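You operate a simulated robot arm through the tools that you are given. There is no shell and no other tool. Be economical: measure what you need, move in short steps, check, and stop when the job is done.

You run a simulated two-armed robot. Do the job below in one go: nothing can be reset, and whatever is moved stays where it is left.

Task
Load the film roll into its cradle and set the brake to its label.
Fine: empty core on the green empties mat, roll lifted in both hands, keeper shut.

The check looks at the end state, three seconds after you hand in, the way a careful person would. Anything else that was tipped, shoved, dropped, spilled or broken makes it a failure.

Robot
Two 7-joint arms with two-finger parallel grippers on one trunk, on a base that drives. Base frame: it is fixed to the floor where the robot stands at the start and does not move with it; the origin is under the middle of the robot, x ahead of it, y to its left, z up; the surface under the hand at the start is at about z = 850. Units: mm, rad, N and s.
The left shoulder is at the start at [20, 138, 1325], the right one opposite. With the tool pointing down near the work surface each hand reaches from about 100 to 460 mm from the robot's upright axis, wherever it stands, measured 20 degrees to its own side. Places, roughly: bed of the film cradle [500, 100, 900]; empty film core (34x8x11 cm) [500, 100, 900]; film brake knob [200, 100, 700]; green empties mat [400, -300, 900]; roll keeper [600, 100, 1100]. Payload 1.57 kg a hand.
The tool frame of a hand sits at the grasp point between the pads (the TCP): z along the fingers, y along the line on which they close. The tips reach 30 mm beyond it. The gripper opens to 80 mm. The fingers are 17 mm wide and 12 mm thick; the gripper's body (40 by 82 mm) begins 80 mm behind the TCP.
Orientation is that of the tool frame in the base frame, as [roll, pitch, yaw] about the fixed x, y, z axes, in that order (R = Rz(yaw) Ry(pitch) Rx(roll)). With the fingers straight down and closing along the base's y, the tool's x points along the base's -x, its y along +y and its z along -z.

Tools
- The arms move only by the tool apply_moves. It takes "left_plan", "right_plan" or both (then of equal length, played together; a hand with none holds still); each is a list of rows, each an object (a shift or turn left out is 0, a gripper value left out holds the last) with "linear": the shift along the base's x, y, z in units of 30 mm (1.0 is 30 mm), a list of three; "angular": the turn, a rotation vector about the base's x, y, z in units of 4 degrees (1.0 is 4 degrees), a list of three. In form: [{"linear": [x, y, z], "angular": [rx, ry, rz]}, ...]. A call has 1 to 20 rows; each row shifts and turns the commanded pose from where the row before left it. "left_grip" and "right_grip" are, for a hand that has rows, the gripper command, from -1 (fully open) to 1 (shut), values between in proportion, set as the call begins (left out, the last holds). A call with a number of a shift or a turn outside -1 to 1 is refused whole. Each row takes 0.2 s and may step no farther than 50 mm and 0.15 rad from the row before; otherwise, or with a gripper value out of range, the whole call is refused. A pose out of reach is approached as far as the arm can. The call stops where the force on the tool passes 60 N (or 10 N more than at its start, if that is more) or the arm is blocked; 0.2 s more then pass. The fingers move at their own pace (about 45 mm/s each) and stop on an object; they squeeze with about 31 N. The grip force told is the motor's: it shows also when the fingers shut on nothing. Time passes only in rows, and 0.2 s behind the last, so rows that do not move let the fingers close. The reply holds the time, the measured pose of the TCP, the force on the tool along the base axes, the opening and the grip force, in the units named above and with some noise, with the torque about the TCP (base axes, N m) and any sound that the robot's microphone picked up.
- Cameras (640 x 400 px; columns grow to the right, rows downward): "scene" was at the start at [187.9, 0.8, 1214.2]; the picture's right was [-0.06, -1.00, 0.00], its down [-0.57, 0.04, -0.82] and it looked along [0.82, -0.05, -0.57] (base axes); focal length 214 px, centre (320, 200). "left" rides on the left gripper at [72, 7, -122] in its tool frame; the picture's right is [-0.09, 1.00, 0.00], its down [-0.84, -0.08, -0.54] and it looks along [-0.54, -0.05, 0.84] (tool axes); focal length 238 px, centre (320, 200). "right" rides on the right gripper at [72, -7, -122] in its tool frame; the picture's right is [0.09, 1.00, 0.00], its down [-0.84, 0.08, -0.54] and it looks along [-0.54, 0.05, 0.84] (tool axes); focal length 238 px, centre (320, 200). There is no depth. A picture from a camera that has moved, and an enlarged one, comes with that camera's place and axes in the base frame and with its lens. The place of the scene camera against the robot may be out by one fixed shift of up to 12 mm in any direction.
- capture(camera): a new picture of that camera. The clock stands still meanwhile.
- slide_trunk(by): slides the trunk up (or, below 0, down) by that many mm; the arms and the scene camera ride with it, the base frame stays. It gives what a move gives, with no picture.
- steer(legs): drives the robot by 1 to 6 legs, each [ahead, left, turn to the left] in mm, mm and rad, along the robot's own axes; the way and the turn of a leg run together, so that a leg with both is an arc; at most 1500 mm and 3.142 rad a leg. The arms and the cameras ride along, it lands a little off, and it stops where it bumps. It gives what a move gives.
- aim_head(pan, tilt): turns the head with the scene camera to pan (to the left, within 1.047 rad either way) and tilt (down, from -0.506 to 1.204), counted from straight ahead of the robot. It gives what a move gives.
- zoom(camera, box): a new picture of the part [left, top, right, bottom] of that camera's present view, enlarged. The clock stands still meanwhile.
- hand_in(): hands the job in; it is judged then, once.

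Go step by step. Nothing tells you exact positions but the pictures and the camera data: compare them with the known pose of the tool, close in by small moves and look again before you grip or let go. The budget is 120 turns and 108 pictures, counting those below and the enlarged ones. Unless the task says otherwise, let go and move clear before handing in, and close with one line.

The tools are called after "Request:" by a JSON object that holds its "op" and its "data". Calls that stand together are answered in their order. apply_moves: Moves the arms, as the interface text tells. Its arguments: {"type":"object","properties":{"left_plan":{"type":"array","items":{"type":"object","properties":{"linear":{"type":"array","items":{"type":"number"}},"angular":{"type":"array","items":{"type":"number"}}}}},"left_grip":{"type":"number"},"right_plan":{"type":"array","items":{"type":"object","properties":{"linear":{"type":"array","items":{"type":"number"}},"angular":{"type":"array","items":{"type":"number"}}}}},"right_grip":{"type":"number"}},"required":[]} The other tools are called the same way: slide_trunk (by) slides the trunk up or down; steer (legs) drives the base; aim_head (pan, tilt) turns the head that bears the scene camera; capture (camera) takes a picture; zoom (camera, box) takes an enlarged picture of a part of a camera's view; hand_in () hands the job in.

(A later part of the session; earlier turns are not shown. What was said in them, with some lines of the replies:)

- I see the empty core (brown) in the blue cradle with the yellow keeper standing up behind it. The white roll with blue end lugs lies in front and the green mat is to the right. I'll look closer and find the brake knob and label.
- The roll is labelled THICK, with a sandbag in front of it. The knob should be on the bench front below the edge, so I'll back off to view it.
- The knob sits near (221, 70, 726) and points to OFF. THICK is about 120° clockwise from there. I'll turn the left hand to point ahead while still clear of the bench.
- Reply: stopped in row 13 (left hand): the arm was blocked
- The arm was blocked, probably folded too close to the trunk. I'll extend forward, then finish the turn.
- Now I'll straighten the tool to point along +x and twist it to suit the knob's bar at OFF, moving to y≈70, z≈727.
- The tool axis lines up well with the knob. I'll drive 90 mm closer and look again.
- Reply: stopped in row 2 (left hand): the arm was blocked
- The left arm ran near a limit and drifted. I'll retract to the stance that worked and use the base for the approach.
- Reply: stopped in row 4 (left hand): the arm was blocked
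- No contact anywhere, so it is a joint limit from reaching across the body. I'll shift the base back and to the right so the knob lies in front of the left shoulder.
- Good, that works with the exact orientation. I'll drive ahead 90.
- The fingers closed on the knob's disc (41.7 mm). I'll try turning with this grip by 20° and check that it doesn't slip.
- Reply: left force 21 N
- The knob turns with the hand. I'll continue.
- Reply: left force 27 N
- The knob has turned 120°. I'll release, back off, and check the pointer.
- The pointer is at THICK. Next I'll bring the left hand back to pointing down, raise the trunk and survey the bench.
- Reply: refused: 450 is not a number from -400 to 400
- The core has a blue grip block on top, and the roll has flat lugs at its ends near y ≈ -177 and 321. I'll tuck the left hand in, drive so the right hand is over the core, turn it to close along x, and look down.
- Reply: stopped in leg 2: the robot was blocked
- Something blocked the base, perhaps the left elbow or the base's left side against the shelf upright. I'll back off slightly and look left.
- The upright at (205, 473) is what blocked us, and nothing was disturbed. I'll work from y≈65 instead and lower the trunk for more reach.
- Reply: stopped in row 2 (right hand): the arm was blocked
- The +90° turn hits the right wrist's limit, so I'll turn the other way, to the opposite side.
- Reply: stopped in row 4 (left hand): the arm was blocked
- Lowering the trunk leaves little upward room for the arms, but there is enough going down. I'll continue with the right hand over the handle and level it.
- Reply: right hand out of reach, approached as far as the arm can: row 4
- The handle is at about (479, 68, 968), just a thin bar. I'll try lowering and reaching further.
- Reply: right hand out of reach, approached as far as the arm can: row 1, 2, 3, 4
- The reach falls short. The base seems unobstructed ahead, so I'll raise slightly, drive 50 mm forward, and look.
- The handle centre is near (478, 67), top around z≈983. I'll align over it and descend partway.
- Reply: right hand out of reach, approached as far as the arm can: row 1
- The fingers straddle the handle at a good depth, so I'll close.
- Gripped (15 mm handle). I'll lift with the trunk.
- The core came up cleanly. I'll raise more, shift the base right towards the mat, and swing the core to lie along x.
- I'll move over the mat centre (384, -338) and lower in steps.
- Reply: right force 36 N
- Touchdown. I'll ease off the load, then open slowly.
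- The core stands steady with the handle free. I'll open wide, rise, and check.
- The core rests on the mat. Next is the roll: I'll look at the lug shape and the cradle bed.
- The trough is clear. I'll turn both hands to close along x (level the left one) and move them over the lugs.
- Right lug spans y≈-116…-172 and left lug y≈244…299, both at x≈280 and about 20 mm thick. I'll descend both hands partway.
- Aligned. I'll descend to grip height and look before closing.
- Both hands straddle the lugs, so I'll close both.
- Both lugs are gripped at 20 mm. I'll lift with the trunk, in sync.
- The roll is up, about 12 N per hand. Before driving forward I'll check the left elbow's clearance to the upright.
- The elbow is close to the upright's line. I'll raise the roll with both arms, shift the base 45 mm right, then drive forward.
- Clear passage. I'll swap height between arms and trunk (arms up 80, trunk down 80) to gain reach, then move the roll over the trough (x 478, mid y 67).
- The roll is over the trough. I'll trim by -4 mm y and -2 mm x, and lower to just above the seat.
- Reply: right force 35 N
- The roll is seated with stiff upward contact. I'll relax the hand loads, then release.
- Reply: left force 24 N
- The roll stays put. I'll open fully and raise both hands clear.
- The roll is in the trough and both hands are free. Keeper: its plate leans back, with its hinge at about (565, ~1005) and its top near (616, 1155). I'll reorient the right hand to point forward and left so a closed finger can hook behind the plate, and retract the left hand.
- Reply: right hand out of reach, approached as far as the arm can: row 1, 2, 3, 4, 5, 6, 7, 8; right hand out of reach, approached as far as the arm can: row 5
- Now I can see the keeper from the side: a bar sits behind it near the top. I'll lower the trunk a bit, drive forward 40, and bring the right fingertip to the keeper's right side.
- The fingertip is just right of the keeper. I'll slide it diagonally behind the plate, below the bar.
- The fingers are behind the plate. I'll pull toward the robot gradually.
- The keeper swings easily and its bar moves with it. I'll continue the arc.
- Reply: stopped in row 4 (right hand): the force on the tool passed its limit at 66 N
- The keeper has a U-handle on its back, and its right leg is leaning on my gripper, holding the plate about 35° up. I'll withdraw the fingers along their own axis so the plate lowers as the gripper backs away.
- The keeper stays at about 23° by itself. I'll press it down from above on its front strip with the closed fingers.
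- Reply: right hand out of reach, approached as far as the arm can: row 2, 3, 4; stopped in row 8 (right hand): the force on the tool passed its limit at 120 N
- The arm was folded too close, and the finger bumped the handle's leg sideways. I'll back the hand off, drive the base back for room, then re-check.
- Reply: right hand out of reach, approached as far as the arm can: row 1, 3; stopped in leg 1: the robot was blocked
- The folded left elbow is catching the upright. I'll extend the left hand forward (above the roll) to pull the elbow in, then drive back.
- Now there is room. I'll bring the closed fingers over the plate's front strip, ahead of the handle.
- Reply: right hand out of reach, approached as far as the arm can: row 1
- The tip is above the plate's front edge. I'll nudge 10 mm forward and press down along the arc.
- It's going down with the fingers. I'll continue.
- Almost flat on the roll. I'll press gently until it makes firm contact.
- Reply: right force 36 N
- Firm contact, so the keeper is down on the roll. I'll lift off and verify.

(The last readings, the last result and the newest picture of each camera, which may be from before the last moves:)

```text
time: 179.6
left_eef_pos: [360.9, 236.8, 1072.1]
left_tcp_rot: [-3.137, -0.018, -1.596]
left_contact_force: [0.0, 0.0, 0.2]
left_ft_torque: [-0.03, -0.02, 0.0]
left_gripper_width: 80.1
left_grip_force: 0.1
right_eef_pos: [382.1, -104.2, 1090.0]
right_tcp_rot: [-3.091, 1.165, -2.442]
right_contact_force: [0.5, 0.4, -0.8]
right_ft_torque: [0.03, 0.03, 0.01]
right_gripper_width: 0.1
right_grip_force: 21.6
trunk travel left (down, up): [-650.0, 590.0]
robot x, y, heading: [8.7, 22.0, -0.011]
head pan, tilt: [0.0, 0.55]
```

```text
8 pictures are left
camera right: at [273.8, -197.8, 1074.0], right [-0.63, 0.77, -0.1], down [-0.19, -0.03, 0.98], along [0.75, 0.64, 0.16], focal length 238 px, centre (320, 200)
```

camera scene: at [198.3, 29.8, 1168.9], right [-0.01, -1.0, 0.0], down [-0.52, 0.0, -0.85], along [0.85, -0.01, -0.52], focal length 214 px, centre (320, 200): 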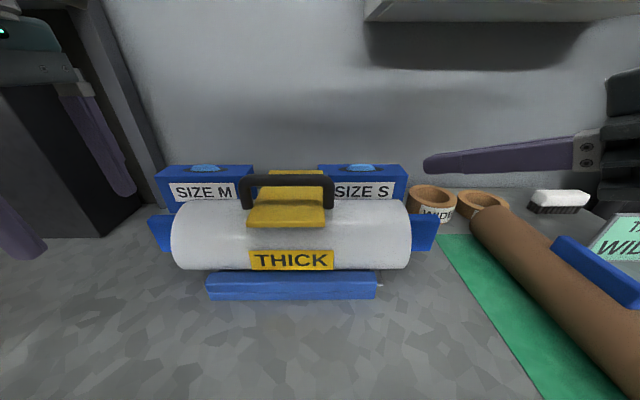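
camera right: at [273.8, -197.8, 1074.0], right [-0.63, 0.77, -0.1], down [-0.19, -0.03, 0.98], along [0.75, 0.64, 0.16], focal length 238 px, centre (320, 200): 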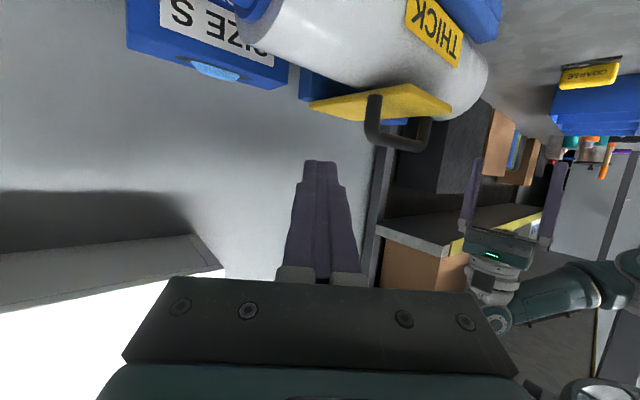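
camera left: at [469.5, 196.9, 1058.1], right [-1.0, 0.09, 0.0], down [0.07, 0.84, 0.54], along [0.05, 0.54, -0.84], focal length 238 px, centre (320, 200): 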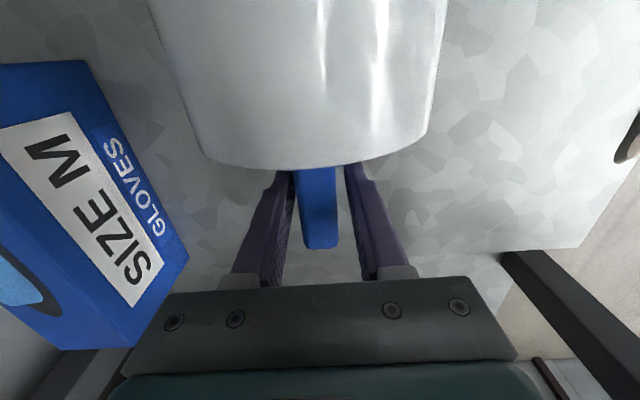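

The keeper is shut on the roll. I'll drive back clear and do a final check of the whole bench and the brake knob.

Request:
{"op": "steer", "data": {"legs": [[-450, 0, 0]]}}

Request:
{"op": "aim_head", "data": {"pan": 0.0, "tilt": 0.6}}

Request:
{"op": "capture", "data": {"camera": "scene"}}

Request:
{"op": "zoom", "data": {"camera": "scene", "box": [220, 120, 420, 245]}}

```text
time: 182.3
left_eef_pos: [-85.4, 240.3, 1073.3]
left_tcp_rot: [-3.136, -0.02, -1.6]
left_contact_force: [0.5, 0.0, -0.1]
left_ft_torque: [-0.01, -0.01, -0.01]
left_gripper_width: 80.1
left_grip_force: 0.0
right_eef_pos: [-65.9, -101.1, 1091.2]
right_tcp_rot: [-3.09, 1.166, -2.444]
right_contact_force: [-0.4, 0.3, 0.5]
right_ft_torque: [0.04, 0.02, -0.01]
right_gripper_width: 0.0
right_grip_force: 21.3
trunk travel left (down, up): [-650.0, 590.0]
robot x, y, heading: [-438.6, 30.2, -0.009]
head pan, tilt: [0.0, 0.55]
```

```text
time: 182.9
left_eef_pos: [-84.9, 241.4, 1073.4]
left_tcp_rot: [-3.138, -0.019, -1.598]
left_contact_force: [-0.1, -0.5, 0.6]
left_ft_torque: [0.0, 0.04, 0.03]
left_gripper_width: 80.0
left_grip_force: 0.0
right_eef_pos: [-66.3, -101.2, 1089.4]
right_tcp_rot: [-3.09, 1.169, -2.444]
right_contact_force: [0.2, 0.5, 0.1]
right_ft_torque: [-0.01, 0.01, -0.02]
right_gripper_width: 0.2
right_grip_force: 21.3
trunk travel left (down, up): [-650.0, 590.0]
robot x, y, heading: [-438.7, 31.5, -0.017]
head pan, tilt: [0.0, 0.6]
```

```text
7 pictures are left
camera scene: at [-250.7, 34.2, 1164.5], right [-0.01, -1.0, 0.0], down [-0.56, 0.01, -0.83], along [0.83, -0.01, -0.56], focal length 214 px, centre (320, 200)
```

scene: 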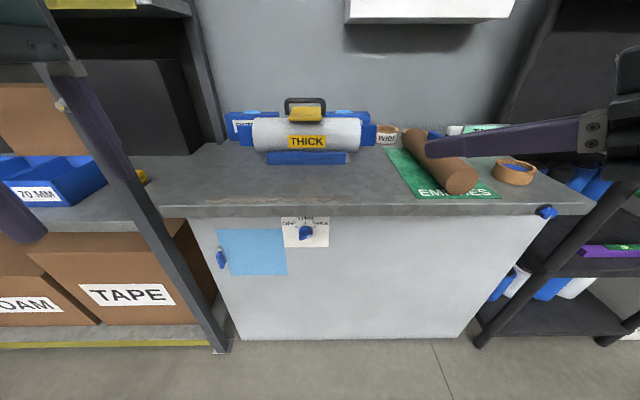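

```text
3.20 times, centred on (320, 182) of scene
camera zoom: at [-250.7, 34.2, 1164.5], right [-0.01, -1.0, 0.0], down [-0.56, 0.01, -0.83], along [0.83, -0.01, -0.56], focal length 686 px, centre (320, 256)
```

zoom: 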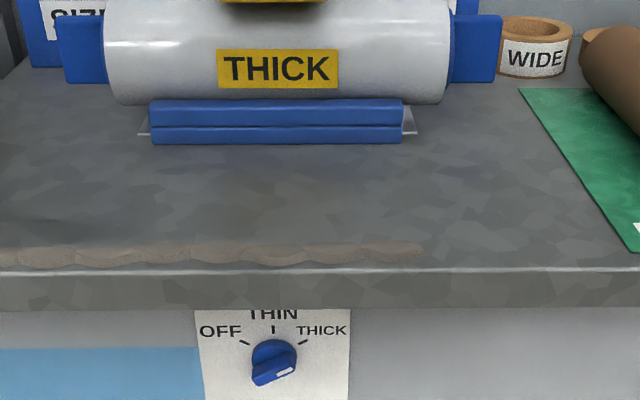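

Request:
{"op": "zoom", "data": {"camera": "scene", "box": [220, 85, 540, 215]}}

Request:
{"op": "zoom", "data": {"camera": "scene", "box": [275, 210, 335, 250]}}

```text
2.00 times, centred on (380, 150) of scene
camera zoom: at [-250.7, 34.2, 1164.5], right [-0.01, -1.0, 0.0], down [-0.56, 0.01, -0.83], along [0.83, -0.01, -0.56], focal length 429 px, centre (200, 300)
```

zoom: 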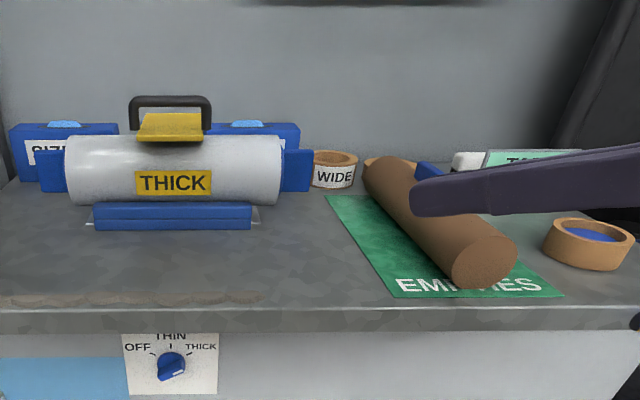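

```text
10.00 times, centred on (305, 230) of scene
camera zoom: at [-250.7, 34.2, 1164.5], right [-0.01, -1.0, 0.0], down [-0.56, 0.01, -0.83], along [0.83, -0.01, -0.56], focal length 2145 px, centre (470, -100)
```

zoom: 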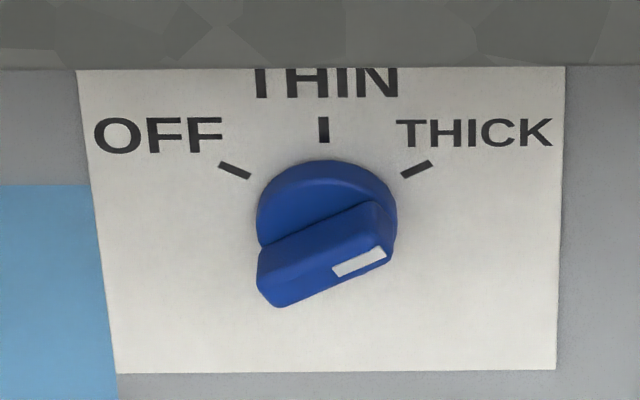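

The roll is in the cradle with the keeper shut, the core is on the green mat, the brake points to THICK, and both hands are clear. Handing in.

Request:
{"op": "hand_in", "data": {}}

```text
The job is handed in.
```

The job is handed in: the roll sits in its cradle with the keeper shut, the empty core is on the green mat, and the brake is set to THICK. The robot's left arm touched the shelf upright twice and a finger bumped the keeper's handle; the final pictures show nothing out of place.
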